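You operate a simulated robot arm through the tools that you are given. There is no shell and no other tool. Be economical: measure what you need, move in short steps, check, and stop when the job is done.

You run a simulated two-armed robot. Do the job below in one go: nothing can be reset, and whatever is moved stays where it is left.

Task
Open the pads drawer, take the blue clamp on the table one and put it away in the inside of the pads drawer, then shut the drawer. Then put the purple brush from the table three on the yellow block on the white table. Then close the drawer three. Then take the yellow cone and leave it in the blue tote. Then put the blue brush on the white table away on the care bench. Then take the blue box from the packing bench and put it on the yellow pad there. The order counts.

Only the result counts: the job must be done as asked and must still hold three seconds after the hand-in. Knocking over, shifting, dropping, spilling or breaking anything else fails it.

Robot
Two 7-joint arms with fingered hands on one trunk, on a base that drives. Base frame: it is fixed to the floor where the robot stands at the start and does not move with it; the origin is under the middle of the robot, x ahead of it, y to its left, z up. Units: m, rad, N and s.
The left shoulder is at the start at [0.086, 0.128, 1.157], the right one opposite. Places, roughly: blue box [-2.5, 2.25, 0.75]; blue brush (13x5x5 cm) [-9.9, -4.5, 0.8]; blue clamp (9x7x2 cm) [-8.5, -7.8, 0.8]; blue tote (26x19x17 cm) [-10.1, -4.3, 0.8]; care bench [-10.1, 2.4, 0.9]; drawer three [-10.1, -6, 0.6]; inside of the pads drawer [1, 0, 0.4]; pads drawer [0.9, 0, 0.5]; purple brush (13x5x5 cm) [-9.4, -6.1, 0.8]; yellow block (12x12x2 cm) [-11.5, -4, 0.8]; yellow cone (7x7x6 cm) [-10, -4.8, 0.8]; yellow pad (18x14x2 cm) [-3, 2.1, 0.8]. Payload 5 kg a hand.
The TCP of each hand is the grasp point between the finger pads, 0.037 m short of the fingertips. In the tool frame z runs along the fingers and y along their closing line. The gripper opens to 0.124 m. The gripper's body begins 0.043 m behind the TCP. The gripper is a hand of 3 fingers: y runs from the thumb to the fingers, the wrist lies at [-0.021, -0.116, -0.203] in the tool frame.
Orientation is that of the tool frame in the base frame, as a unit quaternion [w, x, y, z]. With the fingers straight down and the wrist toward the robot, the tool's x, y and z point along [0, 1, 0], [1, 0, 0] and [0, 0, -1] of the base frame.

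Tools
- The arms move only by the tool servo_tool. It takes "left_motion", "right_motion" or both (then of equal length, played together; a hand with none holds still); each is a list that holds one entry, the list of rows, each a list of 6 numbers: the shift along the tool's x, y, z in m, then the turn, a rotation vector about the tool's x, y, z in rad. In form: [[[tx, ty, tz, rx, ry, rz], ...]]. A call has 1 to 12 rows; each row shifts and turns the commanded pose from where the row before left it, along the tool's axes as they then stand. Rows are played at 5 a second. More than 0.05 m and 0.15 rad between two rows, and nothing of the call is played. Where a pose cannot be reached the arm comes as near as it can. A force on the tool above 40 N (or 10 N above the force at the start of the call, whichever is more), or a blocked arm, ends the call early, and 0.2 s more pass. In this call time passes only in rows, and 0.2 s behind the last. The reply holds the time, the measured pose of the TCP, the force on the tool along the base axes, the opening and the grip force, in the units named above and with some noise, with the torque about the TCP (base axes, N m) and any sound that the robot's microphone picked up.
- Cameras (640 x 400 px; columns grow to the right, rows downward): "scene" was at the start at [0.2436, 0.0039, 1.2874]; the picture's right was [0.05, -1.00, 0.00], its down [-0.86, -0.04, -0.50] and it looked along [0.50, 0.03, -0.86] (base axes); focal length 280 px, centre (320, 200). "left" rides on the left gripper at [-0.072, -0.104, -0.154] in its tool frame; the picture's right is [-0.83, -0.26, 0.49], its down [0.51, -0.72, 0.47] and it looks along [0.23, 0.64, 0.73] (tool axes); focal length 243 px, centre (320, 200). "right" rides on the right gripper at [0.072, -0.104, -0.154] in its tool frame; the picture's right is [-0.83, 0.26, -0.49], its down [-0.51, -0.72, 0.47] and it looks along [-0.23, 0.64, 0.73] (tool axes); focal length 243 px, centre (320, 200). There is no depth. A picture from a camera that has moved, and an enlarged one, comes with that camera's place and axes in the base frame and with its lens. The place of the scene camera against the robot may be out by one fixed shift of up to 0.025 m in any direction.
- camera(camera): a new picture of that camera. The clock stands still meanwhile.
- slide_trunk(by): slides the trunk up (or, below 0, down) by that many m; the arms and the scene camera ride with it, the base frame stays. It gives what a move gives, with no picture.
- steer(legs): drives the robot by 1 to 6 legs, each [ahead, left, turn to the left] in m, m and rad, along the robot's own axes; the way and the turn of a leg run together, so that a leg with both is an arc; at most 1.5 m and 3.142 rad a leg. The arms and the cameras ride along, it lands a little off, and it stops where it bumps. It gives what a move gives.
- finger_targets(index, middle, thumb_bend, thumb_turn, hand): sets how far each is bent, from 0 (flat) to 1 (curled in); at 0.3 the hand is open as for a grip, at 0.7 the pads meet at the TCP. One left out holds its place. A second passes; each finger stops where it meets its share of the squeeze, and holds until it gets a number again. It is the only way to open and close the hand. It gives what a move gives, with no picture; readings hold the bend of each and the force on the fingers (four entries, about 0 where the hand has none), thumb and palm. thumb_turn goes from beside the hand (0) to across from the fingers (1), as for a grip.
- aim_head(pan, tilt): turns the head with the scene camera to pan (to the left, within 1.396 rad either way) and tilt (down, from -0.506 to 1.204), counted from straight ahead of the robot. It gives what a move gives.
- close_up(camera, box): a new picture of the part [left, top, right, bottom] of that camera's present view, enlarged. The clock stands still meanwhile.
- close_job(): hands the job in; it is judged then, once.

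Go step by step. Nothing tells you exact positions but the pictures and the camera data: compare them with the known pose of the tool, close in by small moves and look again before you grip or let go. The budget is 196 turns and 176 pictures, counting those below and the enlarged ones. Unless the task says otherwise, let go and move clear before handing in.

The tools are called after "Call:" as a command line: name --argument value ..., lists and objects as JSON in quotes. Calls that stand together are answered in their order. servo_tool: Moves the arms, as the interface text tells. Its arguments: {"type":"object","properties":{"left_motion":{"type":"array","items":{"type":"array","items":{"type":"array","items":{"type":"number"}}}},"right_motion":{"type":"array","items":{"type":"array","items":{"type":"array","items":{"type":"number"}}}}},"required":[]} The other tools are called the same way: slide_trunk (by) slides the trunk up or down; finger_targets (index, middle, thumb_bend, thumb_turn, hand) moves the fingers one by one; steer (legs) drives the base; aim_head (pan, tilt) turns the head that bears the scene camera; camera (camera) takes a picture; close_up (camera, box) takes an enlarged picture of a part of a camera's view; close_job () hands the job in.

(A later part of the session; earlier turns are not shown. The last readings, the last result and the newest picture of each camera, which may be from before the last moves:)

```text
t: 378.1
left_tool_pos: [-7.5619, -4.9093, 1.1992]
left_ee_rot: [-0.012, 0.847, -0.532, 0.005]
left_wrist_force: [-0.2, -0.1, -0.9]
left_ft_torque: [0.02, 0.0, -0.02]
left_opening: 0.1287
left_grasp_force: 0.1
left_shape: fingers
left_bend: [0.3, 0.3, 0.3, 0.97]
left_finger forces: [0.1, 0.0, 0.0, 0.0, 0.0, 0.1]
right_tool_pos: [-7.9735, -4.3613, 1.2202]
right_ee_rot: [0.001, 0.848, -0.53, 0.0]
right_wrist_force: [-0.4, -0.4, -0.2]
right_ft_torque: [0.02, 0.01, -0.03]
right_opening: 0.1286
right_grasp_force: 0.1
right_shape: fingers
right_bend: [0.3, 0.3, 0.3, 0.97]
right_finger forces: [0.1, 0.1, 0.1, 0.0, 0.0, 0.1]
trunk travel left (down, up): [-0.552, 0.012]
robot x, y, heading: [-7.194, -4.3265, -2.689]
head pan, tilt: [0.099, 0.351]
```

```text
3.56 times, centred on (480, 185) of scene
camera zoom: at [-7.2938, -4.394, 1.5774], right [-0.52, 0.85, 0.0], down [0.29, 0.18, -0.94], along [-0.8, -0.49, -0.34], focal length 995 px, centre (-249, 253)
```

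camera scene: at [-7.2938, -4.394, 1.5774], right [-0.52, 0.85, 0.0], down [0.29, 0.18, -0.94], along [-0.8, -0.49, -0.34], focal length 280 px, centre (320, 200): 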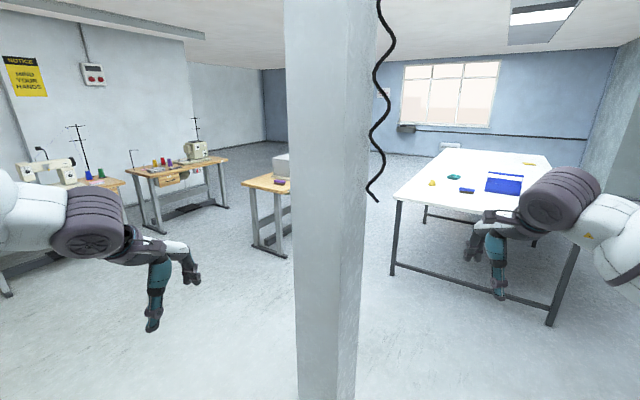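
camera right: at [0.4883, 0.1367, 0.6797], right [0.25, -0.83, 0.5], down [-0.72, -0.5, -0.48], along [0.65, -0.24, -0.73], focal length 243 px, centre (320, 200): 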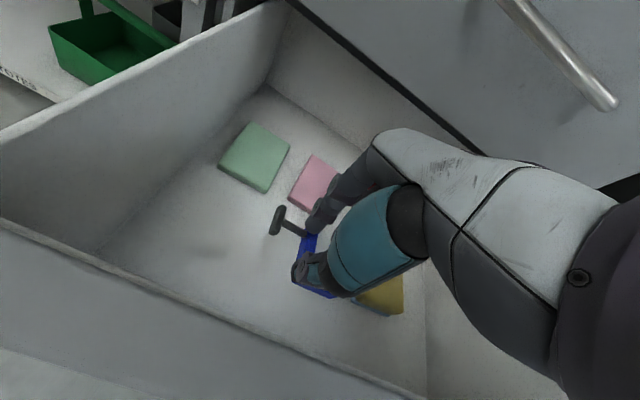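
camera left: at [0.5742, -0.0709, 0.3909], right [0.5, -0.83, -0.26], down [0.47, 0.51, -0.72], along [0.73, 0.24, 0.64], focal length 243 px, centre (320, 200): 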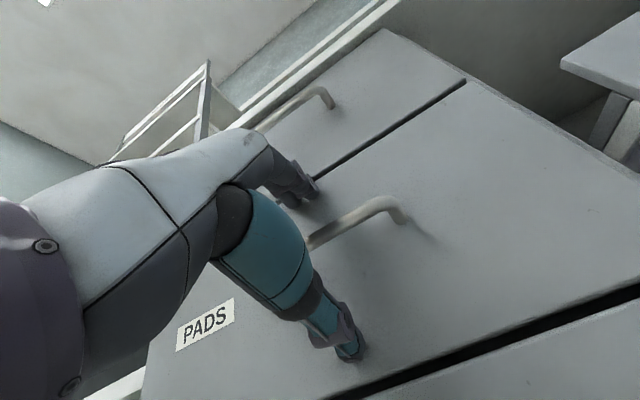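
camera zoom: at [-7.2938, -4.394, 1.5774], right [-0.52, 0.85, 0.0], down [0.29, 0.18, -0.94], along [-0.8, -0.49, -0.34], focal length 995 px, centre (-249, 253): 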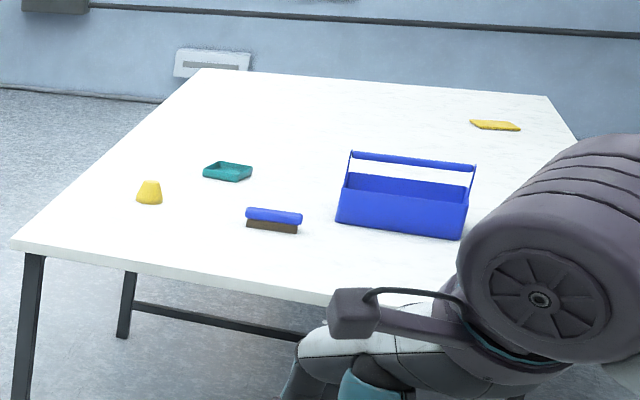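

The brush lies with its long axis about 30° off y, centred near (-9.37, -6.13). I'll go round the column and stand to its east-north-east at (-8.63, -5.99), with the right hand in line.

Call:
steer --legs '[[0.34, 0.7, 0], [0.34, 0.7, 0], [1.2, -0.47, 0], [0.1, -0.04, 0.089]]'

Call:
aim_head --pan -0.25 --tilt 0.75

Call:
camera --camera "scene"

Call:
camera --camera "right"

```text
t: 381.3
left_tool_pos: [-7.5634, -5.1981, 1.1989]
left_ee_rot: [-0.013, 0.846, -0.533, 0.006]
left_wrist_force: [0.4, -0.8, -0.8]
left_ft_torque: [0.07, 0.04, -0.04]
left_opening: 0.1286
left_grasp_force: 0.1
left_shape: fingers
left_bend: [0.3, 0.3, 0.3, 0.97]
left_finger forces: [0.0, 0.1, 0.0, 0.0, 0.0, 0.0]
right_tool_pos: [-7.976, -4.6402, 1.2213]
right_ee_rot: [-0.004, 0.843, -0.537, -0.002]
right_wrist_force: [-1.8, 22.1, 0.2]
right_ft_torque: [-0.33, -0.1, -1.06]
right_opening: 0.1233
right_grasp_force: 11.1
right_shape: fingers
right_bend: [0.34, 0.3, 0.3, 0.97]
right_finger forces: [21.4, 0.0, 0.0, 0.1, 0.0, 0.1]
trunk travel left (down, up): [-0.552, 0.012]
robot x, y, heading: [-7.1914, -4.6116, -2.691]
head pan, tilt: [0.099, 0.351]
stopped in leg 1: the force on the tool passed its limit at 75 N (the readings are from after the stop); the commanded pose is now the measured one
```

```text
t: 382.2
left_tool_pos: [-7.563, -5.195, 1.2011]
left_ee_rot: [-0.011, 0.847, -0.532, 0.007]
left_wrist_force: [-0.9, 0.2, -0.6]
left_ft_torque: [0.01, -0.05, 0.01]
left_opening: 0.1286
left_grasp_force: 0.0
left_shape: fingers
left_bend: [0.3, 0.3, 0.3, 0.97]
left_finger forces: [0.1, 0.1, 0.1, 0.1, 0.0, 0.0]
right_tool_pos: [-7.9753, -4.6391, 1.2201]
right_ee_rot: [-0.002, 0.845, -0.535, 0.0]
right_wrist_force: [-1.5, 18.6, -0.4]
right_ft_torque: [-0.26, -0.06, -0.91]
right_opening: 0.1239
right_grasp_force: 9.1
right_shape: fingers
right_bend: [0.33, 0.3, 0.3, 0.97]
right_finger forces: [18.9, 0.0, 0.0, 0.0, 0.1, 0.1]
trunk travel left (down, up): [-0.552, 0.012]
robot x, y, heading: [-7.1953, -4.6115, -2.683]
head pan, tilt: [-0.25, 0.75]
```

```text
89 pictures are left
camera scene: at [-7.2963, -4.646, 1.542], right [-0.2, 0.98, 0.0], down [0.67, 0.14, -0.73], along [-0.72, -0.15, -0.68], focal length 280 px, centre (320, 200)
```

scene: 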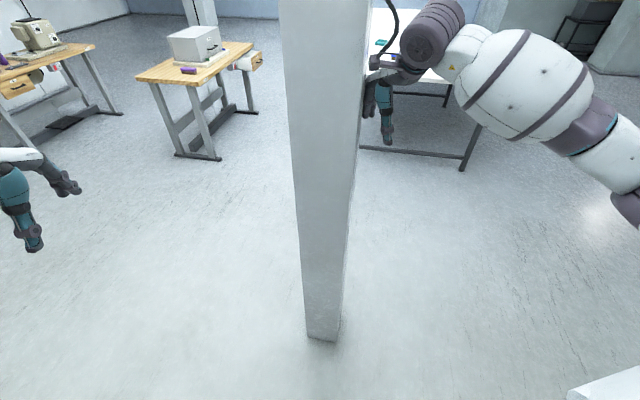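

```text
88 pictures are left
camera right: at [-7.8506, -4.6601, 1.3746], right [-0.59, 0.64, 0.49], down [0.44, 0.77, -0.47], along [-0.68, -0.06, -0.73], focal length 243 px, centre (320, 200)
```

right: 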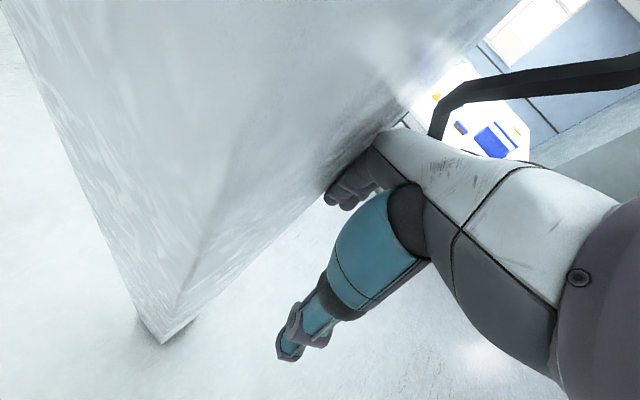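

The right hand brushed the column, which is fixed. I'll back away and pass well to the south-east of it.

Call:
steer --legs '[[-0.134, -0.045, 0], [-0.493, 0.244, 0], [0.576, 1.166, 0], [1.12, -0.442, 0], [0.82, -0.32, 0.08]]'

Call:
camera --camera "scene"

Call:
camera --camera "right"

```text
t: 406.1
left_tool_pos: [-8.9238, -6.6206, 1.2]
left_ee_rot: [-0.013, 0.873, -0.488, 0.005]
left_wrist_force: [0.7, -0.4, 0.3]
left_ft_torque: [-0.01, 0.0, 0.0]
left_opening: 0.1287
left_grasp_force: 0.1
left_shape: fingers
left_bend: [0.3, 0.3, 0.3, 0.97]
left_finger forces: [0.0, 0.0, 0.1, 0.0, 0.0, 0.0]
right_tool_pos: [-9.3909, -6.1112, 1.2218]
right_ee_rot: [-0.002, 0.872, -0.49, -0.001]
right_wrist_force: [-0.6, -0.6, 0.6]
right_ft_torque: [0.02, 0.03, 0.01]
right_opening: 0.1285
right_grasp_force: 0.1
right_shape: fingers
right_bend: [0.3, 0.3, 0.3, 0.97]
right_finger forces: [0.0, 0.1, 0.1, 0.0, 0.0, 0.0]
trunk travel left (down, up): [-0.552, 0.012]
robot x, y, heading: [-8.616, -6.002, -2.586]
head pan, tilt: [-0.25, 0.75]
```

```text
87 pictures are left
camera scene: at [-8.7135, -6.0499, 1.5421], right [-0.3, 0.95, 0.0], down [0.65, 0.21, -0.73], along [-0.7, -0.22, -0.68], focal length 280 px, centre (320, 200)
```

scene: 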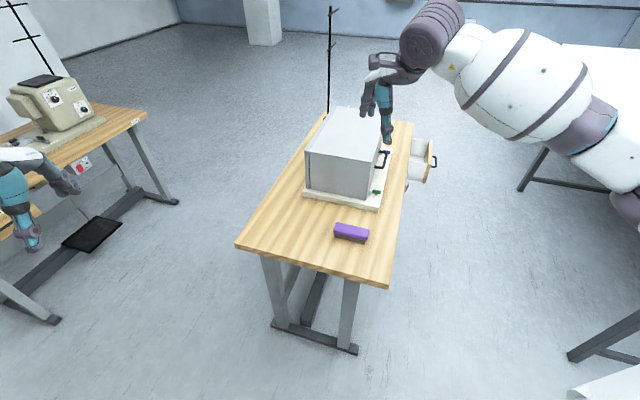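

```text
86 pictures are left
camera right: at [-9.2635, -6.1191, 1.3757], right [-0.65, 0.57, 0.5], down [0.35, 0.81, -0.47], along [-0.67, -0.13, -0.73], focal length 243 px, centre (320, 200)
```

right: 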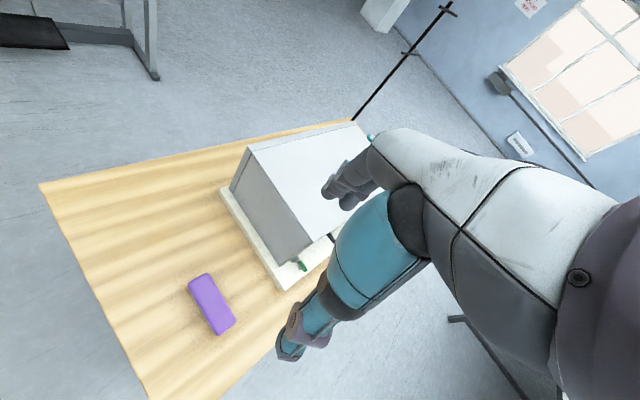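

The brush is centred at about (-9.373, -6.138) with its long axis nearly along y, and drawer three stands open on the north side. I'll turn the hand to close along x and lower the trunk.

Call:
servo_tool --right_motion '[[[0, 0, 0.02, 0, 0, 0.137], [0, 0, 0.02, 0, 0, 0.137], [0, 0, 0.02, 0, 0, 0.137], [0, 0, 0.02, 0, 0, 0.136]]]'

Call:
finger_targets --hand "right" --index 0.42 --middle 0.42 --thumb_bend 0.42

Call:
slide_trunk --by -0.18

Call:
camera --camera "right"

```text
t: 407.1
left_tool_pos: [-8.926, -6.6208, 1.1983]
left_ee_rot: [-0.013, 0.873, -0.488, 0.006]
left_wrist_force: [1.0, -1.4, -0.7]
left_ft_torque: [-0.03, 0.01, -0.01]
left_opening: 0.1292
left_grasp_force: 0.1
left_shape: fingers
left_bend: [0.3, 0.3, 0.3, 0.97]
left_finger forces: [0.1, 0.0, 0.0, 0.1, 0.1, 0.0]
right_tool_pos: [-9.3908, -6.112, 1.1422]
right_ee_rot: [0.002, -0.706, 0.708, 0.001]
right_wrist_force: [-0.4, 0.8, 0.3]
right_ft_torque: [0.0, -0.01, 0.0]
right_opening: 0.1285
right_grasp_force: 0.1
right_shape: fingers
right_bend: [0.3, 0.3, 0.3, 0.97]
right_finger forces: [0.1, 0.1, 0.0, 0.0, 0.0, 0.0]
trunk travel left (down, up): [-0.552, 0.012]
robot x, y, heading: [-8.6164, -6.0049, -2.584]
head pan, tilt: [-0.25, 0.75]
```

```text
t: 408.1
left_tool_pos: [-8.9238, -6.6206, 1.1991]
left_ee_rot: [-0.013, 0.873, -0.488, 0.005]
left_wrist_force: [-0.2, 0.1, 0.1]
left_ft_torque: [0.01, 0.01, -0.01]
left_opening: 0.129
left_grasp_force: 0.1
left_shape: fingers
left_bend: [0.3, 0.3, 0.3, 0.97]
left_finger forces: [0.0, 0.0, 0.0, 0.1, 0.0, 0.0]
right_tool_pos: [-9.3908, -6.1114, 1.142]
right_ee_rot: [0.002, -0.707, 0.707, 0.002]
right_wrist_force: [0.1, 0.5, 0.1]
right_ft_torque: [0.02, 0.0, -0.02]
right_opening: 0.0932
right_grasp_force: 0.1
right_shape: fingers
right_bend: [0.42, 0.42, 0.42, 0.97]
right_finger forces: [0.0, 0.0, 0.1, 0.0, 0.0, 0.1]
trunk travel left (down, up): [-0.552, 0.012]
robot x, y, heading: [-8.6164, -6.0049, -2.582]
head pan, tilt: [-0.25, 0.75]
```

```text
t: 410.1
left_tool_pos: [-8.9243, -6.6205, 1.0184]
left_ee_rot: [-0.012, 0.873, -0.488, 0.005]
left_wrist_force: [0.3, -0.7, 0.4]
left_ft_torque: [0.05, -0.01, -0.01]
left_opening: 0.1287
left_grasp_force: 0.0
left_shape: fingers
left_bend: [0.3, 0.3, 0.3, 0.97]
left_finger forces: [0.0, 0.0, 0.0, 0.0, 0.1, 0.0]
right_tool_pos: [-9.3917, -6.1099, 0.9621]
right_ee_rot: [0.001, -0.707, 0.707, 0.002]
right_wrist_force: [-0.3, -1.3, -1.1]
right_ft_torque: [-0.01, -0.03, -0.01]
right_opening: 0.0932
right_grasp_force: 0.1
right_shape: fingers
right_bend: [0.42, 0.42, 0.42, 0.97]
right_finger forces: [0.0, 0.0, 0.0, 0.1, 0.1, 0.0]
trunk travel left (down, up): [-0.372, 0.192]
robot x, y, heading: [-8.6153, -6.0024, -2.589]
head pan, tilt: [-0.25, 0.75]
```

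```text
85 pictures are left
camera right: at [-9.2871, -6.1836, 1.115], right [-0.26, 0.83, 0.5], down [0.72, 0.51, -0.47], along [-0.64, 0.24, -0.73], focal length 243 px, centre (320, 200)
```

right: 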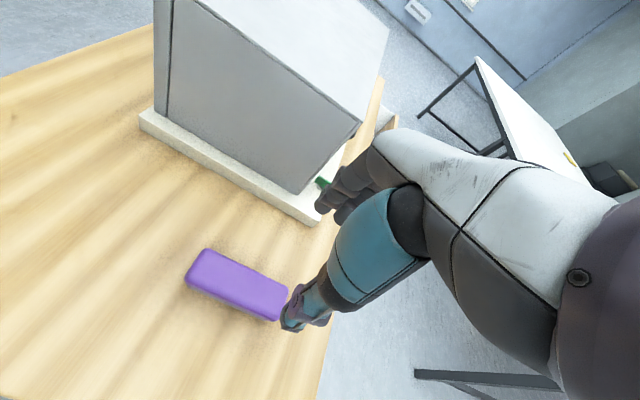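

Call:
servo_tool --right_motion '[[[0.032, -0.022, 0.02, 0, 0, 0], [0, 0, 0.03, 0, 0, 0], [0, 0, 0.025, 0, 0, 0]]]'

Call:
camera --camera "right"

Call:
camera --camera "scene"

```text
t: 410.9
left_tool_pos: [-8.9254, -6.6194, 1.0186]
left_ee_rot: [-0.013, 0.873, -0.488, 0.006]
left_wrist_force: [-0.2, 0.2, 0.2]
left_ft_torque: [0.01, 0.0, -0.01]
left_opening: 0.1286
left_grasp_force: 0.2
left_shape: fingers
left_bend: [0.3, 0.3, 0.3, 0.97]
left_finger forces: [0.1, 0.0, 0.1, 0.0, 0.0, 0.0]
right_tool_pos: [-9.37, -6.1424, 0.8832]
right_ee_rot: [-0.001, 0.708, -0.707, -0.001]
right_wrist_force: [-0.5, 0.1, 0.2]
right_ft_torque: [0.01, 0.01, -0.01]
right_opening: 0.093
right_grasp_force: 0.0
right_shape: fingers
right_bend: [0.42, 0.42, 0.42, 0.97]
right_finger forces: [0.0, 0.1, 0.0, 0.0, 0.1, 0.0]
trunk travel left (down, up): [-0.372, 0.192]
robot x, y, heading: [-8.6163, -6.005, -2.584]
head pan, tilt: [-0.25, 0.75]
```

```text
84 pictures are left
camera right: at [-9.2659, -6.2144, 1.037], right [-0.26, 0.83, 0.5], down [0.72, 0.51, -0.47], along [-0.64, 0.24, -0.73], focal length 243 px, centre (320, 200)
```

right: 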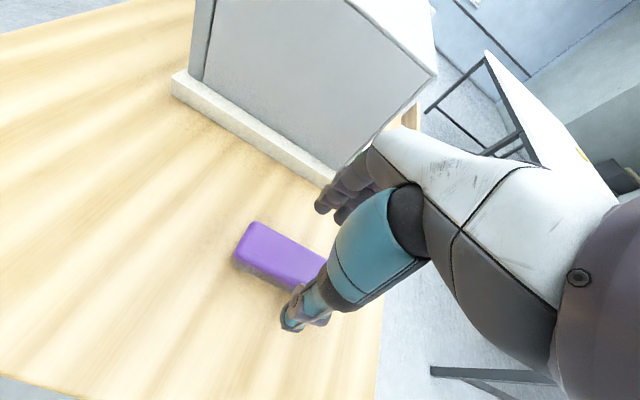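

```text
83 pictures are left
camera scene: at [-8.8087, -6.1081, 1.3313], right [-0.3, 0.95, 0.0], down [0.65, 0.21, -0.73], along [-0.7, -0.22, -0.68], focal length 280 px, centre (320, 200)
```

scene: 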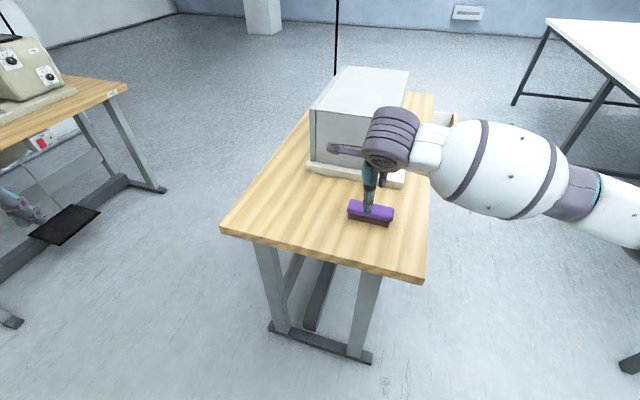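

Call:
servo_tool --right_motion '[[[0.008, 0, 0.02, 0, 0, 0], [0, 0, 0.02, 0, 0, 0], [0, 0, 0.018, 0, 0, 0]]]'

Call:
close_up --camera "scene" --box '[310, 130, 440, 250]'

Call:
camera --camera "right"

```text
t: 411.8
left_tool_pos: [-8.9246, -6.6204, 1.0191]
left_ee_rot: [-0.013, 0.873, -0.488, 0.005]
left_wrist_force: [-0.2, -0.2, 0.1]
left_ft_torque: [-0.01, -0.01, -0.01]
left_opening: 0.1288
left_grasp_force: 0.0
left_shape: fingers
left_bend: [0.3, 0.3, 0.3, 0.97]
left_finger forces: [0.0, 0.0, 0.0, 0.0, 0.0, 0.0]
right_tool_pos: [-9.3701, -6.1487, 0.825]
right_ee_rot: [-0.002, 0.707, -0.707, -0.002]
right_wrist_force: [-0.6, -0.2, 0.1]
right_ft_torque: [0.0, 0.03, -0.01]
right_opening: 0.0931
right_grasp_force: 0.1
right_shape: fingers
right_bend: [0.42, 0.42, 0.42, 0.97]
right_finger forces: [0.1, 0.0, 0.1, 0.0, 0.0, 0.1]
trunk travel left (down, up): [-0.372, 0.192]
robot x, y, heading: [-8.6168, -6.0021, -2.583]
head pan, tilt: [-0.25, 0.75]
```

```text
3.33 times, centred on (375, 190) of scene
camera zoom: at [-8.8083, -6.1083, 1.3313], right [-0.3, 0.95, 0.0], down [0.65, 0.21, -0.73], along [-0.7, -0.22, -0.68], focal length 933 px, centre (137, 233)
```

zoom: 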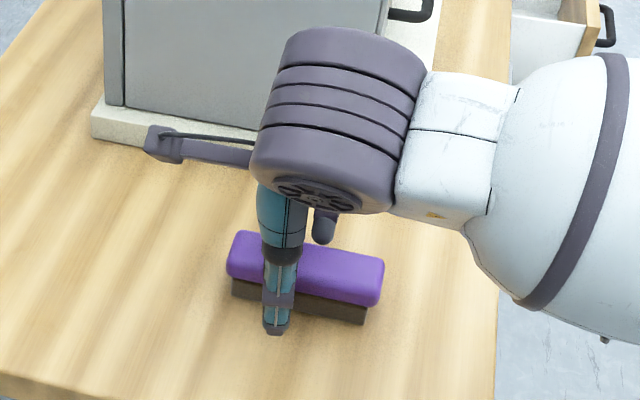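

```text
81 pictures are left
camera right: at [-9.2645, -6.2221, 0.9785], right [-0.26, 0.83, 0.5], down [0.72, 0.51, -0.47], along [-0.64, 0.24, -0.73], focal length 243 px, centre (320, 200)
```

right: 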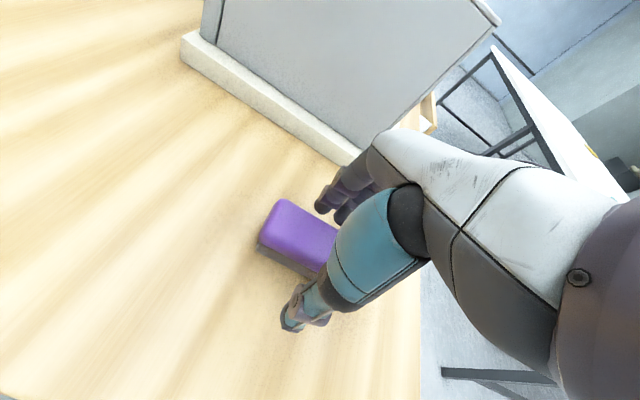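

The thumb is left of the brush's middle by about 2 cm. I'll shift back and close.

Call:
servo_tool --right_motion '[[[-0.016, 0, 0, 0, 0, 0]]]'

Call:
finger_targets --hand "right" --index 0.75 --middle 0.75 --thumb_bend 0.75

Call:
servo_tool --right_motion '[[[0, 0, -0.02, 0, 0, 0], [0, 0, -0.03, 0, 0, 0], [0, 0, -0.04, 0, 0, 0], [0, 0, -0.04, 0, 0, 0]]]'

Call:
camera --camera "scene"

```text
t: 412.1
left_tool_pos: [-8.924, -6.62, 1.0205]
left_ee_rot: [-0.012, 0.873, -0.488, 0.006]
left_wrist_force: [0.1, 0.9, 0.2]
left_ft_torque: [-0.04, 0.03, 0.03]
left_opening: 0.1287
left_grasp_force: 0.0
left_shape: fingers
left_bend: [0.3, 0.3, 0.3, 0.97]
left_finger forces: [0.0, 0.0, 0.0, 0.1, 0.1, 0.0]
right_tool_pos: [-9.3673, -6.1322, 0.8271]
right_ee_rot: [0.002, -0.707, 0.707, 0.002]
right_wrist_force: [-0.5, -1.3, -0.1]
right_ft_torque: [-0.01, -0.04, 0.0]
right_opening: 0.0932
right_grasp_force: 0.1
right_shape: fingers
right_bend: [0.42, 0.42, 0.42, 0.97]
right_finger forces: [0.0, 0.0, 0.1, 0.1, 0.1, 0.0]
trunk travel left (down, up): [-0.372, 0.192]
robot x, y, heading: [-8.6173, -6.0017, -2.588]
head pan, tilt: [-0.25, 0.75]
```

```text
t: 413.1
left_tool_pos: [-8.9246, -6.6203, 1.0201]
left_ee_rot: [-0.013, 0.872, -0.489, 0.005]
left_wrist_force: [0.5, -0.1, -0.7]
left_ft_torque: [0.02, 0.0, -0.01]
left_opening: 0.1285
left_grasp_force: 0.2
left_shape: fingers
left_bend: [0.3, 0.3, 0.3, 0.97]
left_finger forces: [0.0, 0.1, 0.0, 0.0, 0.0, 0.0]
right_tool_pos: [-9.3679, -6.1344, 0.8263]
right_ee_rot: [0.002, -0.707, 0.707, 0.001]
right_wrist_force: [0.9, -0.1, 0.1]
right_ft_torque: [-0.05, -0.01, -0.02]
right_opening: 0.0459
right_grasp_force: 22.8
right_shape: fingers
right_bend: [0.61, 0.64, 0.57, 0.95]
right_finger forces: [13.1, 10.0, 0.1, 0.0, 22.9, 0.1]
trunk travel left (down, up): [-0.372, 0.192]
robot x, y, heading: [-8.6147, -6.003, -2.583]
head pan, tilt: [-0.25, 0.75]
```

```text
t: 414.1
left_tool_pos: [-8.924, -6.6199, 1.0182]
left_ee_rot: [-0.012, 0.873, -0.488, 0.005]
left_wrist_force: [0.0, -0.2, -0.1]
left_ft_torque: [-0.03, 0.0, 0.02]
left_opening: 0.1289
left_grasp_force: 0.1
left_shape: fingers
left_bend: [0.3, 0.3, 0.3, 0.97]
left_finger forces: [0.1, 0.1, 0.0, 0.1, 0.1, 0.1]
right_tool_pos: [-9.3671, -6.1337, 0.9573]
right_ee_rot: [0.002, -0.706, 0.708, 0.001]
right_wrist_force: [0.2, 0.4, -0.5]
right_ft_torque: [-0.01, 0.03, 0.01]
right_opening: 0.0459
right_grasp_force: 22.8
right_shape: fingers
right_bend: [0.61, 0.64, 0.57, 0.95]
right_finger forces: [12.2, 10.7, 0.0, 0.1, 23.0, 0.0]
trunk travel left (down, up): [-0.372, 0.192]
robot x, y, heading: [-8.6127, -6.0022, -2.587]
head pan, tilt: [-0.25, 0.75]
```

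```text
80 pictures are left
camera scene: at [-8.8077, -6.1084, 1.3314], right [-0.3, 0.95, 0.0], down [0.65, 0.21, -0.73], along [-0.7, -0.22, -0.68], focal length 280 px, centre (320, 200)
```

scene: 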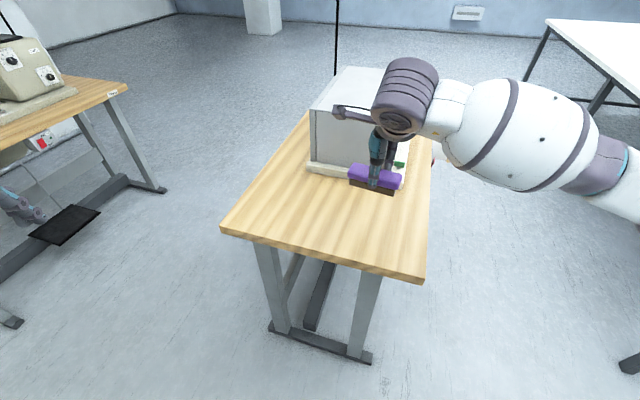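

The brush is firmly held. The white table spans about x -9.5 to -12.05 and y -5.0 to -3.8, so the yellow block near (-11.4, -4) is best reached from the north side. I'll raise up and go round the east end.

Call:
slide_trunk --by 0.19

Call:
steer --legs '[[-0.653, -1.243, 0], [-0.695, -1.216, 0], [-0.14, -0.27, 0], [0, 0, 1.017]]'

Call:
aim_head --pan -0.7 --tilt 0.5

Call:
camera --camera "scene"

```text
t: 416.2
left_tool_pos: [-8.9252, -6.621, 1.2066]
left_ee_rot: [-0.014, 0.873, -0.487, 0.005]
left_wrist_force: [-0.4, 0.6, -0.3]
left_ft_torque: [0.01, -0.02, 0.0]
left_opening: 0.1288
left_grasp_force: 0.0
left_shape: fingers
left_bend: [0.3, 0.3, 0.3, 0.97]
left_finger forces: [0.0, 0.0, 0.0, 0.1, 0.0, 0.0]
right_tool_pos: [-9.369, -6.1357, 1.1457]
right_ee_rot: [0.003, -0.707, 0.707, 0.002]
right_wrist_force: [0.8, 0.3, -1.3]
right_ft_torque: [0.01, -0.01, -0.02]
right_opening: 0.046
right_grasp_force: 22.5
right_shape: fingers
right_bend: [0.61, 0.64, 0.57, 0.95]
right_finger forces: [12.3, 10.6, 0.1, 0.0, 23.0, 0.0]
trunk travel left (down, up): [-0.562, 0.002]
robot x, y, heading: [-8.6143, -5.9996, -2.583]
head pan, tilt: [-0.25, 0.75]
```

```text
t: 443.0
left_tool_pos: [-8.4419, -3.4789, 1.2086]
left_ee_rot: [-0.014, 1.0, 0.002, -0.001]
left_wrist_force: [-1.4, 0.5, -0.3]
left_ft_torque: [0.01, 0.0, 0.0]
left_opening: 0.1288
left_grasp_force: 0.0
left_shape: fingers
left_bend: [0.3, 0.3, 0.3, 0.97]
left_finger forces: [0.1, 0.1, 0.0, 0.1, 0.1, 0.1]
right_tool_pos: [-9.0875, -3.6065, 1.1486]
right_ee_rot: [0.0, 0.963, -0.271, -0.002]
right_wrist_force: [0.1, -0.3, -0.8]
right_ft_torque: [-0.01, 0.01, -0.01]
right_opening: 0.0456
right_grasp_force: 22.4
right_shape: fingers
right_bend: [0.61, 0.64, 0.57, 0.95]
right_finger forces: [11.7, 10.3, 0.0, 0.1, 22.1, 0.0]
trunk travel left (down, up): [-0.562, 0.002]
robot x, y, heading: [-8.8065, -2.8892, -1.562]
head pan, tilt: [-0.25, 0.75]
```

```text
t: 443.9
left_tool_pos: [-8.4405, -3.479, 1.2093]
left_ee_rot: [-0.012, 1.0, 0.002, -0.002]
left_wrist_force: [-0.3, 0.3, -0.4]
left_ft_torque: [0.02, -0.02, 0.01]
left_opening: 0.1287
left_grasp_force: 0.0
left_shape: fingers
left_bend: [0.3, 0.3, 0.3, 0.97]
left_finger forces: [0.0, 0.0, 0.0, 0.0, 0.0, 0.1]
right_tool_pos: [-9.0863, -3.6062, 1.1485]
right_ee_rot: [0.0, 0.963, -0.27, -0.002]
right_wrist_force: [-1.5, -0.3, -0.9]
right_ft_torque: [0.05, 0.02, 0.03]
right_opening: 0.0456
right_grasp_force: 21.9
right_shape: fingers
right_bend: [0.61, 0.64, 0.57, 0.95]
right_finger forces: [11.8, 10.3, 0.0, 0.0, 22.2, 0.0]
trunk travel left (down, up): [-0.562, 0.002]
robot x, y, heading: [-8.808, -2.8924, -1.564]
head pan, tilt: [-0.7, 0.499]
```

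```text
79 pictures are left
camera scene: at [-8.8472, -2.9929, 1.5738], right [-0.77, 0.64, 0.0], down [0.3, 0.37, -0.88], along [-0.56, -0.68, -0.48], focal length 280 px, centre (320, 200)
```

scene: 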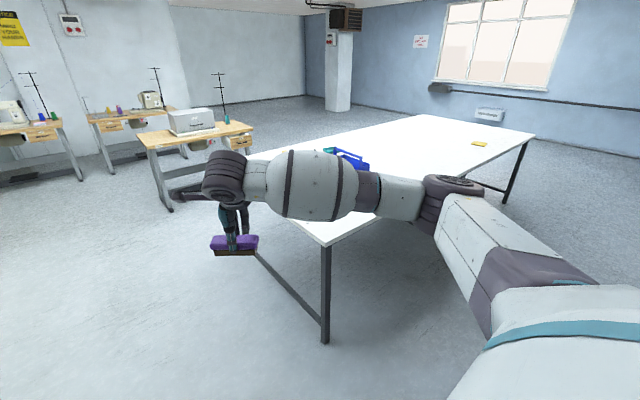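

The north side is clear and the yellow block reads at about (-11.55, -4.0). I'll strafe west along the table.

Call:
steer --legs '[[0, -1.25, 0], [0, -1.2, 0]]'

Call:
aim_head --pan -0.3 --tilt 0.75

Call:
camera --camera "scene"

Call:
camera --camera "right"

```text
t: 465.6
left_tool_pos: [-10.913, -3.4954, 1.2099]
left_ee_rot: [-0.013, 1.0, -0.004, -0.002]
left_wrist_force: [-0.3, -0.3, -0.6]
left_ft_torque: [0.0, -0.03, 0.01]
left_opening: 0.1289
left_grasp_force: 0.1
left_shape: fingers
left_bend: [0.3, 0.3, 0.3, 0.97]
left_finger forces: [0.0, 0.0, 0.0, 0.0, 0.0, 0.1]
right_tool_pos: [-11.5596, -3.6133, 1.1481]
right_ee_rot: [-0.001, 0.961, -0.277, -0.002]
right_wrist_force: [0.0, -0.1, -1.4]
right_ft_torque: [0.02, 0.01, 0.03]
right_opening: 0.0456
right_grasp_force: 22.2
right_shape: fingers
right_bend: [0.61, 0.64, 0.57, 0.95]
right_finger forces: [11.8, 10.4, 0.0, 0.0, 22.2, 0.0]
trunk travel left (down, up): [-0.562, 0.002]
robot x, y, heading: [-11.2747, -2.9061, -1.574]
head pan, tilt: [-0.7, 0.499]
```

```text
t: 466.5
left_tool_pos: [-10.9127, -3.4974, 1.2088]
left_ee_rot: [-0.013, 1.0, -0.004, -0.001]
left_wrist_force: [-1.1, -1.0, 0.1]
left_ft_torque: [0.03, 0.0, 0.0]
left_opening: 0.1286
left_grasp_force: 0.1
left_shape: fingers
left_bend: [0.3, 0.3, 0.3, 0.97]
left_finger forces: [0.1, 0.1, 0.0, 0.1, 0.0, 0.1]
right_tool_pos: [-11.56, -3.6143, 1.1491]
right_ee_rot: [0.0, 0.961, -0.277, -0.003]
right_wrist_force: [0.5, 0.0, -0.5]
right_ft_torque: [-0.02, 0.02, 0.0]
right_opening: 0.0458
right_grasp_force: 22.4
right_shape: fingers
right_bend: [0.61, 0.64, 0.57, 0.95]
right_finger forces: [11.8, 10.4, 0.1, 0.1, 22.2, 0.0]
trunk travel left (down, up): [-0.562, 0.002]
robot x, y, heading: [-11.273, -2.9034, -1.577]
head pan, tilt: [-0.3, 0.75]
```

```text
78 pictures are left
camera scene: at [-11.2791, -3.0135, 1.5519], right [-0.95, 0.3, 0.0], down [0.2, 0.65, -0.73], along [-0.22, -0.7, -0.68], focal length 280 px, centre (320, 200)
```

scene: 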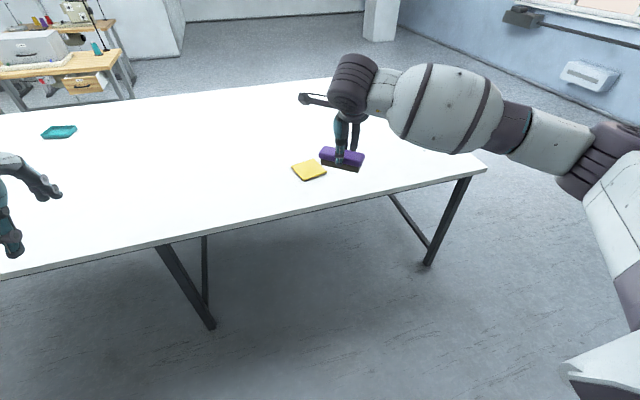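

```text
77 pictures are left
camera right: at [-11.4426, -3.5642, 1.3013], right [-0.84, 0.22, 0.5], down [-0.05, 0.88, -0.47], along [-0.54, -0.42, -0.73], focal length 243 px, centre (320, 200)
```

right: 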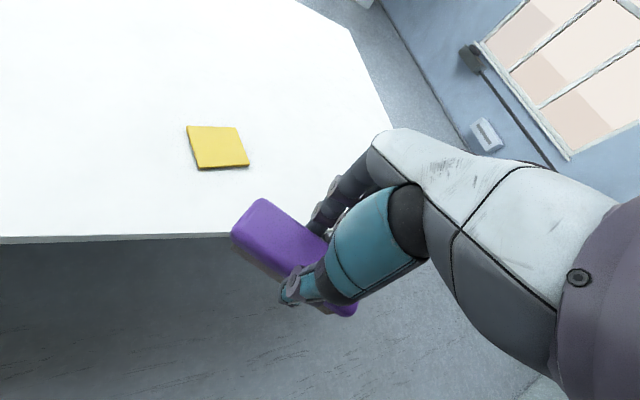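

The block centre is about (-11.548, -3.993) and is aligned with the table. I'll turn the brush to match and drive so it's above the block.

Call:
servo_tool --right_motion '[[[0, 0, 0, 0, 0, -0.14], [0, 0, 0, 0, 0, -0.14], [0, 0, 0, 0, 0, -0.14], [0, 0, 0, 0, 0, -0.14]]]'

Call:
steer --legs '[[0.375, 0.01, 0.004]]'

Call:
slide_trunk --by -0.2

Call:
camera --camera "right"

Call:
camera --camera "scene"

```text
t: 467.5
left_tool_pos: [-10.9122, -3.495, 1.2091]
left_ee_rot: [-0.013, 1.0, -0.004, -0.001]
left_wrist_force: [-0.1, 0.5, -0.6]
left_ft_torque: [0.02, 0.0, 0.01]
left_opening: 0.1287
left_grasp_force: 0.1
left_shape: fingers
left_bend: [0.3, 0.3, 0.3, 0.97]
left_finger forces: [0.0, 0.1, 0.0, 0.0, 0.0, 0.0]
right_tool_pos: [-11.561, -3.6143, 1.149]
right_ee_rot: [-0.001, 1.0, 0.0, -0.002]
right_wrist_force: [-0.9, 0.0, -0.7]
right_ft_torque: [0.02, -0.02, -0.02]
right_opening: 0.0456
right_grasp_force: 22.2
right_shape: fingers
right_bend: [0.61, 0.64, 0.57, 0.95]
right_finger forces: [11.7, 10.4, 0.0, 0.0, 22.3, 0.0]
trunk travel left (down, up): [-0.562, 0.002]
robot x, y, heading: [-11.2686, -2.9047, -1.574]
head pan, tilt: [-0.3, 0.75]
```

```text
t: 469.9
left_tool_pos: [-10.9056, -3.8691, 1.2117]
left_ee_rot: [-0.012, 1.0, -0.005, -0.001]
left_wrist_force: [0.0, 0.2, 0.9]
left_ft_torque: [-0.01, -0.01, 0.0]
left_opening: 0.1285
left_grasp_force: 0.1
left_shape: fingers
left_bend: [0.3, 0.3, 0.3, 0.97]
left_finger forces: [0.1, 0.0, 0.1, 0.0, 0.1, 0.1]
right_tool_pos: [-11.5538, -3.987, 1.152]
right_ee_rot: [0.0, 1.0, -0.001, -0.003]
right_wrist_force: [-0.2, 0.3, -1.0]
right_ft_torque: [-0.03, 0.02, -0.01]
right_opening: 0.0457
right_grasp_force: 22.0
right_shape: fingers
right_bend: [0.61, 0.64, 0.57, 0.95]
right_finger forces: [11.7, 10.5, 0.0, 0.0, 22.2, 0.1]
trunk travel left (down, up): [-0.562, 0.002]
robot x, y, heading: [-11.263, -3.2798, -1.578]
head pan, tilt: [-0.3, 0.75]
```

```text
t: 472.1
left_tool_pos: [-10.9064, -3.8709, 1.0094]
left_ee_rot: [-0.013, 1.0, -0.005, -0.001]
left_wrist_force: [-0.4, -0.3, 0.0]
left_ft_torque: [0.01, -0.01, 0.02]
left_opening: 0.1289
left_grasp_force: 0.2
left_shape: fingers
left_bend: [0.3, 0.3, 0.3, 0.97]
left_finger forces: [0.1, 0.0, 0.0, 0.1, 0.0, 0.0]
right_tool_pos: [-11.5529, -3.9877, 0.9494]
right_ee_rot: [-0.001, 1.0, -0.002, -0.002]
right_wrist_force: [-0.8, -0.4, -1.4]
right_ft_torque: [0.0, 0.04, -0.02]
right_opening: 0.0457
right_grasp_force: 22.5
right_shape: fingers
right_bend: [0.61, 0.64, 0.57, 0.95]
right_finger forces: [11.8, 10.5, 0.0, 0.0, 22.2, 0.0]
trunk travel left (down, up): [-0.362, 0.202]
robot x, y, heading: [-11.2625, -3.2822, -1.578]
head pan, tilt: [-0.3, 0.75]
```

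```text
76 pictures are left
camera right: at [-11.4797, -3.8842, 1.1024], right [-0.83, -0.26, 0.5], down [-0.51, 0.72, -0.47], along [-0.24, -0.64, -0.73], focal length 243 px, centre (320, 200)
```

right: 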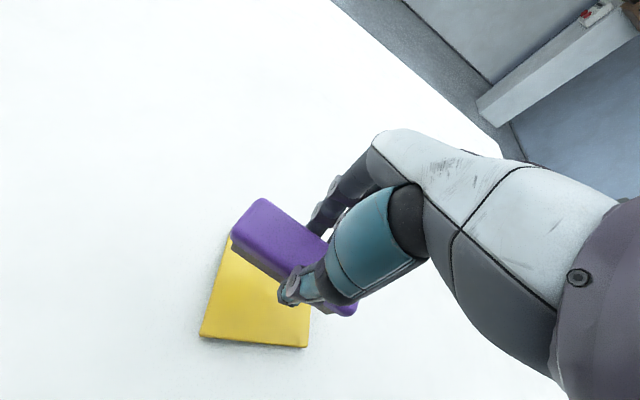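

```text
75 pictures are left
camera scene: at [-11.2718, -3.515, 1.3213], right [-0.95, 0.3, 0.0], down [0.21, 0.65, -0.73], along [-0.22, -0.7, -0.68], focal length 280 px, centre (320, 200)
```

scene: 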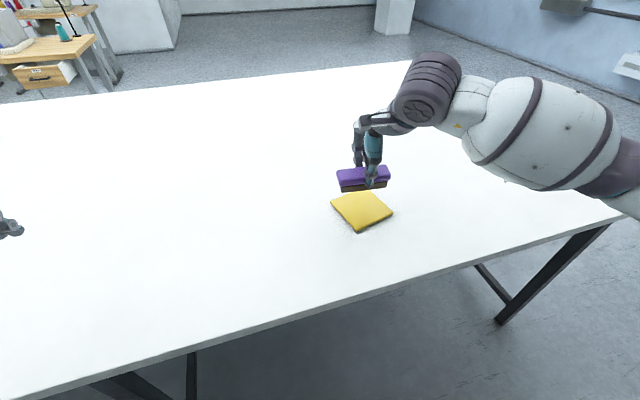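

The block's centre is about (-11.555, -3.984) and it's turned about 13°. I'll turn the brush to match and lower it near the block.

Call:
servo_tool --right_motion '[[[0.007, -0.004, 0, 0, 0, -0.1], [0, 0, 0.02, 0, 0, -0.1], [0, 0, 0.03, 0, 0, 0], [0, 0, 0.025, 0, 0, 0]]]'

Call:
close_up --camera "scene" --box '[290, 110, 450, 250]'

Call:
camera --camera "right"

```text
t: 473.1
left_tool_pos: [-10.906, -3.8706, 1.009]
left_ee_rot: [-0.014, 1.0, -0.005, -0.002]
left_wrist_force: [0.3, 0.2, 0.3]
left_ft_torque: [0.01, 0.0, 0.0]
left_opening: 0.129
left_grasp_force: 0.0
left_shape: fingers
left_bend: [0.3, 0.3, 0.3, 0.97]
left_finger forces: [0.0, 0.1, 0.0, 0.0, 0.0, 0.0]
right_tool_pos: [-11.547, -3.9837, 0.8769]
right_ee_rot: [0.002, 0.995, 0.098, -0.001]
right_wrist_force: [-0.7, -2.4, 11.9]
right_ft_torque: [0.14, -0.06, 0.02]
right_opening: 0.0452
right_grasp_force: 23.2
right_shape: fingers
right_bend: [0.61, 0.64, 0.57, 0.95]
right_finger forces: [13.7, 11.3, 0.0, 0.1, 21.4, 0.0]
trunk travel left (down, up): [-0.362, 0.202]
robot x, y, heading: [-11.2615, -3.2778, -1.574]
head pan, tilt: [-0.3, 0.75]
```

```text
2.86 times, centred on (370, 180) of scene
camera zoom: at [-11.2715, -3.5139, 1.3217], right [-0.95, 0.3, 0.0], down [0.21, 0.65, -0.73], along [-0.22, -0.7, -0.68], focal length 799 px, centre (177, 257)
```

zoom: 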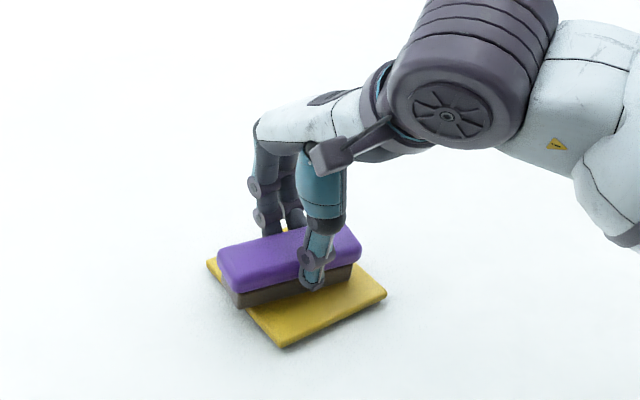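

```text
73 pictures are left
camera right: at [-11.4948, -3.8671, 1.031], right [-0.76, -0.42, 0.5], down [-0.64, 0.61, -0.47], along [-0.1, -0.68, -0.73], focal length 243 px, centre (320, 200)
```

right: 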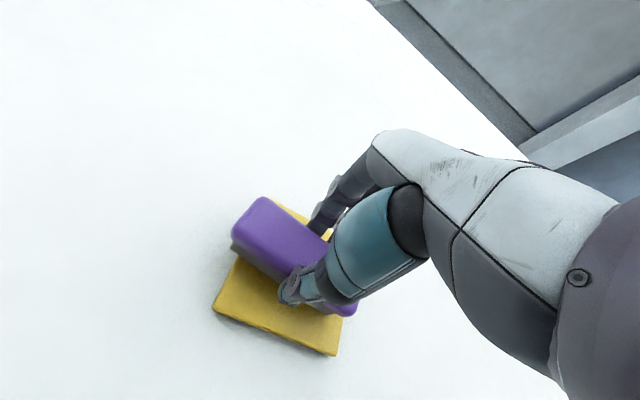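

The brush has touched the block, about 1.5 cm off centre. I'll lift a little, correct, and set it down again.

Call:
servo_tool --right_motion '[[[0, 0, -0.012, 0, 0, 0], [-0.0075, -0.0137, 0, 0, 0, -0.06], [0, 0, 0.007, 0, 0, 0], [0, 0, 0.005, 0, 0, 0]]]'

Call:
close_up --camera "scene" --box '[290, 110, 450, 250]'

```text
t: 474.1
left_tool_pos: [-10.9042, -3.8688, 1.0103]
left_ee_rot: [-0.012, 1.0, -0.004, -0.002]
left_wrist_force: [-0.9, -1.0, 0.5]
left_ft_torque: [-0.01, -0.01, 0.0]
left_opening: 0.129
left_grasp_force: 0.0
left_shape: fingers
left_bend: [0.3, 0.3, 0.3, 0.97]
left_finger forces: [0.0, 0.0, 0.0, 0.0, 0.1, 0.0]
right_tool_pos: [-11.5558, -3.9723, 0.8769]
right_ee_rot: [0.001, 0.992, 0.128, -0.003]
right_wrist_force: [0.4, -2.1, 16.5]
right_ft_torque: [0.39, -0.04, 0.03]
right_opening: 0.0454
right_grasp_force: 23.0
right_shape: fingers
right_bend: [0.61, 0.65, 0.57, 0.95]
right_finger forces: [13.0, 11.2, 0.0, 0.1, 21.8, 0.0]
trunk travel left (down, up): [-0.362, 0.202]
robot x, y, heading: [-11.2647, -3.2813, -1.571]
head pan, tilt: [-0.3, 0.75]
```

```text
2.86 times, centred on (370, 180) of scene
camera zoom: at [-11.2709, -3.513, 1.3218], right [-0.95, 0.3, 0.0], down [0.2, 0.65, -0.73], along [-0.22, -0.7, -0.68], focal length 799 px, centre (177, 257)
```

zoom: 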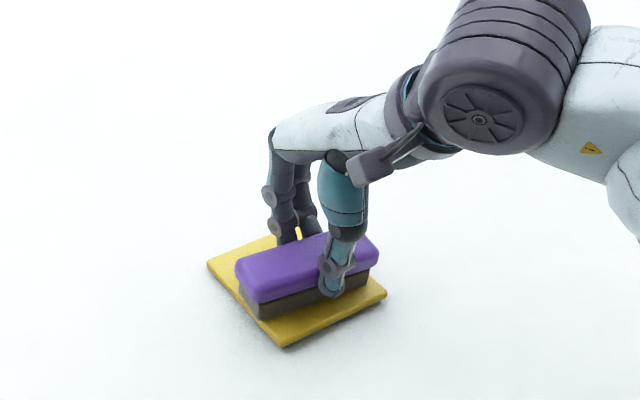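

The brush now sits well on the block. I'll release and lift away.

Call:
finger_targets --hand "right" --index 0.42 --middle 0.42 --thumb_bend 0.42

Call:
servo_tool --right_motion '[[[0, 0, -0.02, 0, 0, 0], [0, 0, -0.03, 0, 0, 0], [0, 0, -0.04, 0, 0, 0], [0, 0, -0.04, 0, 0, 0], [0, 0, -0.04, 0, 0, 0]]]'

Call:
close_up --camera "scene" --box '[290, 110, 450, 250]'

```text
t: 475.1
left_tool_pos: [-10.9058, -3.8709, 1.0088]
left_ee_rot: [-0.013, 1.0, -0.005, -0.002]
left_wrist_force: [-0.1, 0.2, -0.2]
left_ft_torque: [0.0, -0.03, -0.03]
left_opening: 0.1286
left_grasp_force: 0.2
left_shape: fingers
left_bend: [0.3, 0.3, 0.3, 0.97]
left_finger forces: [0.0, 0.1, 0.0, 0.0, 0.0, 0.1]
right_tool_pos: [-11.5568, -3.9737, 0.8732]
right_ee_rot: [-0.002, 0.992, 0.128, -0.001]
right_wrist_force: [-0.3, -0.7, 0.1]
right_ft_torque: [0.01, 0.02, -0.02]
right_opening: 0.0918
right_grasp_force: 0.2
right_shape: fingers
right_bend: [0.42, 0.42, 0.42, 0.97]
right_finger forces: [0.1, 0.0, 0.0, 0.0, 0.0, 0.0]
trunk travel left (down, up): [-0.362, 0.202]
robot x, y, heading: [-11.2615, -3.2804, -1.575]
head pan, tilt: [-0.3, 0.75]
```

```text
t: 476.3
left_tool_pos: [-10.9043, -3.8701, 1.0091]
left_ee_rot: [-0.013, 1.0, -0.005, -0.002]
left_wrist_force: [-0.4, -0.1, 0.1]
left_ft_torque: [0.0, 0.0, -0.01]
left_opening: 0.129
left_grasp_force: 0.0
left_shape: fingers
left_bend: [0.3, 0.3, 0.3, 0.97]
left_finger forces: [0.0, 0.0, 0.0, 0.1, 0.0, 0.1]
right_tool_pos: [-11.555, -3.9717, 1.0429]
right_ee_rot: [-0.002, 0.992, 0.128, -0.003]
right_wrist_force: [-0.3, 1.2, 0.1]
right_ft_torque: [-0.05, 0.01, -0.04]
right_opening: 0.0918
right_grasp_force: 0.1
right_shape: fingers
right_bend: [0.42, 0.42, 0.42, 0.97]
right_finger forces: [0.1, 0.0, 0.1, 0.1, 0.0, 0.0]
trunk travel left (down, up): [-0.362, 0.202]
robot x, y, heading: [-11.2636, -3.2795, -1.574]
head pan, tilt: [-0.3, 0.75]
```

```text
2.86 times, centred on (370, 180) of scene
camera zoom: at [-11.2713, -3.515, 1.3212], right [-0.95, 0.3, 0.0], down [0.21, 0.65, -0.73], along [-0.22, -0.7, -0.68], focal length 799 px, centre (177, 257)
```

zoom: 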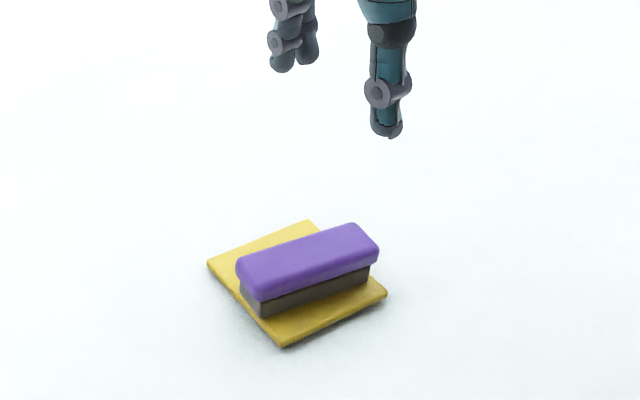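

The purple brush rests on the yellow block. Next is drawer three: I'll go round the west end of the white table and look at it from the west.

Call:
steer --legs '[[-0.35, 0, 0], [0, -1.49, 0], [1.4, 0, 0], [1.35, 0, 0], [0, 0, 1.57]]'

Call:
aim_head --pan 0 --tilt 0.45

Call:
camera --camera "scene"

```text
t: 508.2
left_tool_pos: [-12.2002, -5.3238, 1.0081]
left_ee_rot: [-0.009, 0.716, 0.698, -0.01]
left_wrist_force: [-0.5, -0.5, -0.3]
left_ft_torque: [0.03, -0.01, 0.02]
left_opening: 0.1287
left_grasp_force: 0.0
left_shape: fingers
left_bend: [0.3, 0.3, 0.3, 0.97]
left_finger forces: [0.0, 0.0, 0.1, 0.1, 0.1, 0.1]
right_tool_pos: [-12.11, -5.975, 1.0436]
right_ee_rot: [0.0, 0.617, 0.787, -0.003]
right_wrist_force: [-0.1, -0.5, 0.9]
right_ft_torque: [0.02, -0.01, -0.02]
right_opening: 0.0923
right_grasp_force: 0.1
right_shape: fingers
right_bend: [0.42, 0.42, 0.42, 0.97]
right_finger forces: [0.0, 0.0, 0.1, 0.0, 0.1, 0.1]
trunk travel left (down, up): [-0.362, 0.202]
robot x, y, heading: [-12.7973, -5.675, -0.025]
head pan, tilt: [-0.3, 0.75]
```

```text
t: 509.0
left_tool_pos: [-12.1998, -5.3227, 1.0089]
left_ee_rot: [-0.009, 0.716, 0.698, -0.01]
left_wrist_force: [-0.3, -0.3, -0.2]
left_ft_torque: [-0.03, 0.01, -0.02]
left_opening: 0.1289
left_grasp_force: 0.1
left_shape: fingers
left_bend: [0.3, 0.3, 0.3, 0.97]
left_finger forces: [0.1, 0.0, 0.0, 0.1, 0.0, 0.0]
right_tool_pos: [-12.1105, -5.9754, 1.0431]
right_ee_rot: [0.0, 0.617, 0.787, -0.002]
right_wrist_force: [-0.1, 0.1, 0.6]
right_ft_torque: [-0.01, 0.04, 0.0]
right_opening: 0.0921
right_grasp_force: 0.0
right_shape: fingers
right_bend: [0.42, 0.42, 0.42, 0.97]
right_finger forces: [0.0, 0.0, 0.0, 0.0, 0.0, 0.0]
trunk travel left (down, up): [-0.362, 0.202]
robot x, y, heading: [-12.7983, -5.6722, -0.023]
head pan, tilt: [0.0, 0.45]
```

```text
70 pictures are left
camera scene: at [-12.5303, -5.6769, 1.3476], right [-0.02, -1.0, 0.0], down [-0.44, 0.01, -0.9], along [0.9, -0.02, -0.44], focal length 280 px, centre (320, 200)
```

scene: 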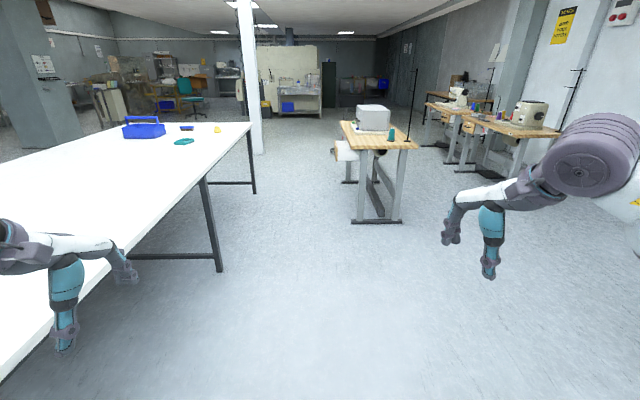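

Call:
close_up --camera "scene" --box '[300, 90, 440, 230]'

```text
2.86 times, centred on (370, 160) of scene
camera zoom: at [-12.5303, -5.6769, 1.3476], right [-0.02, -1.0, 0.0], down [-0.44, 0.01, -0.9], along [0.9, -0.02, -0.44], focal length 799 px, centre (177, 314)
```

zoom: 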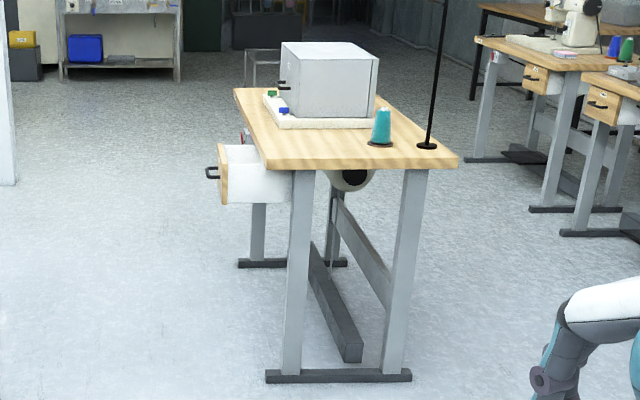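

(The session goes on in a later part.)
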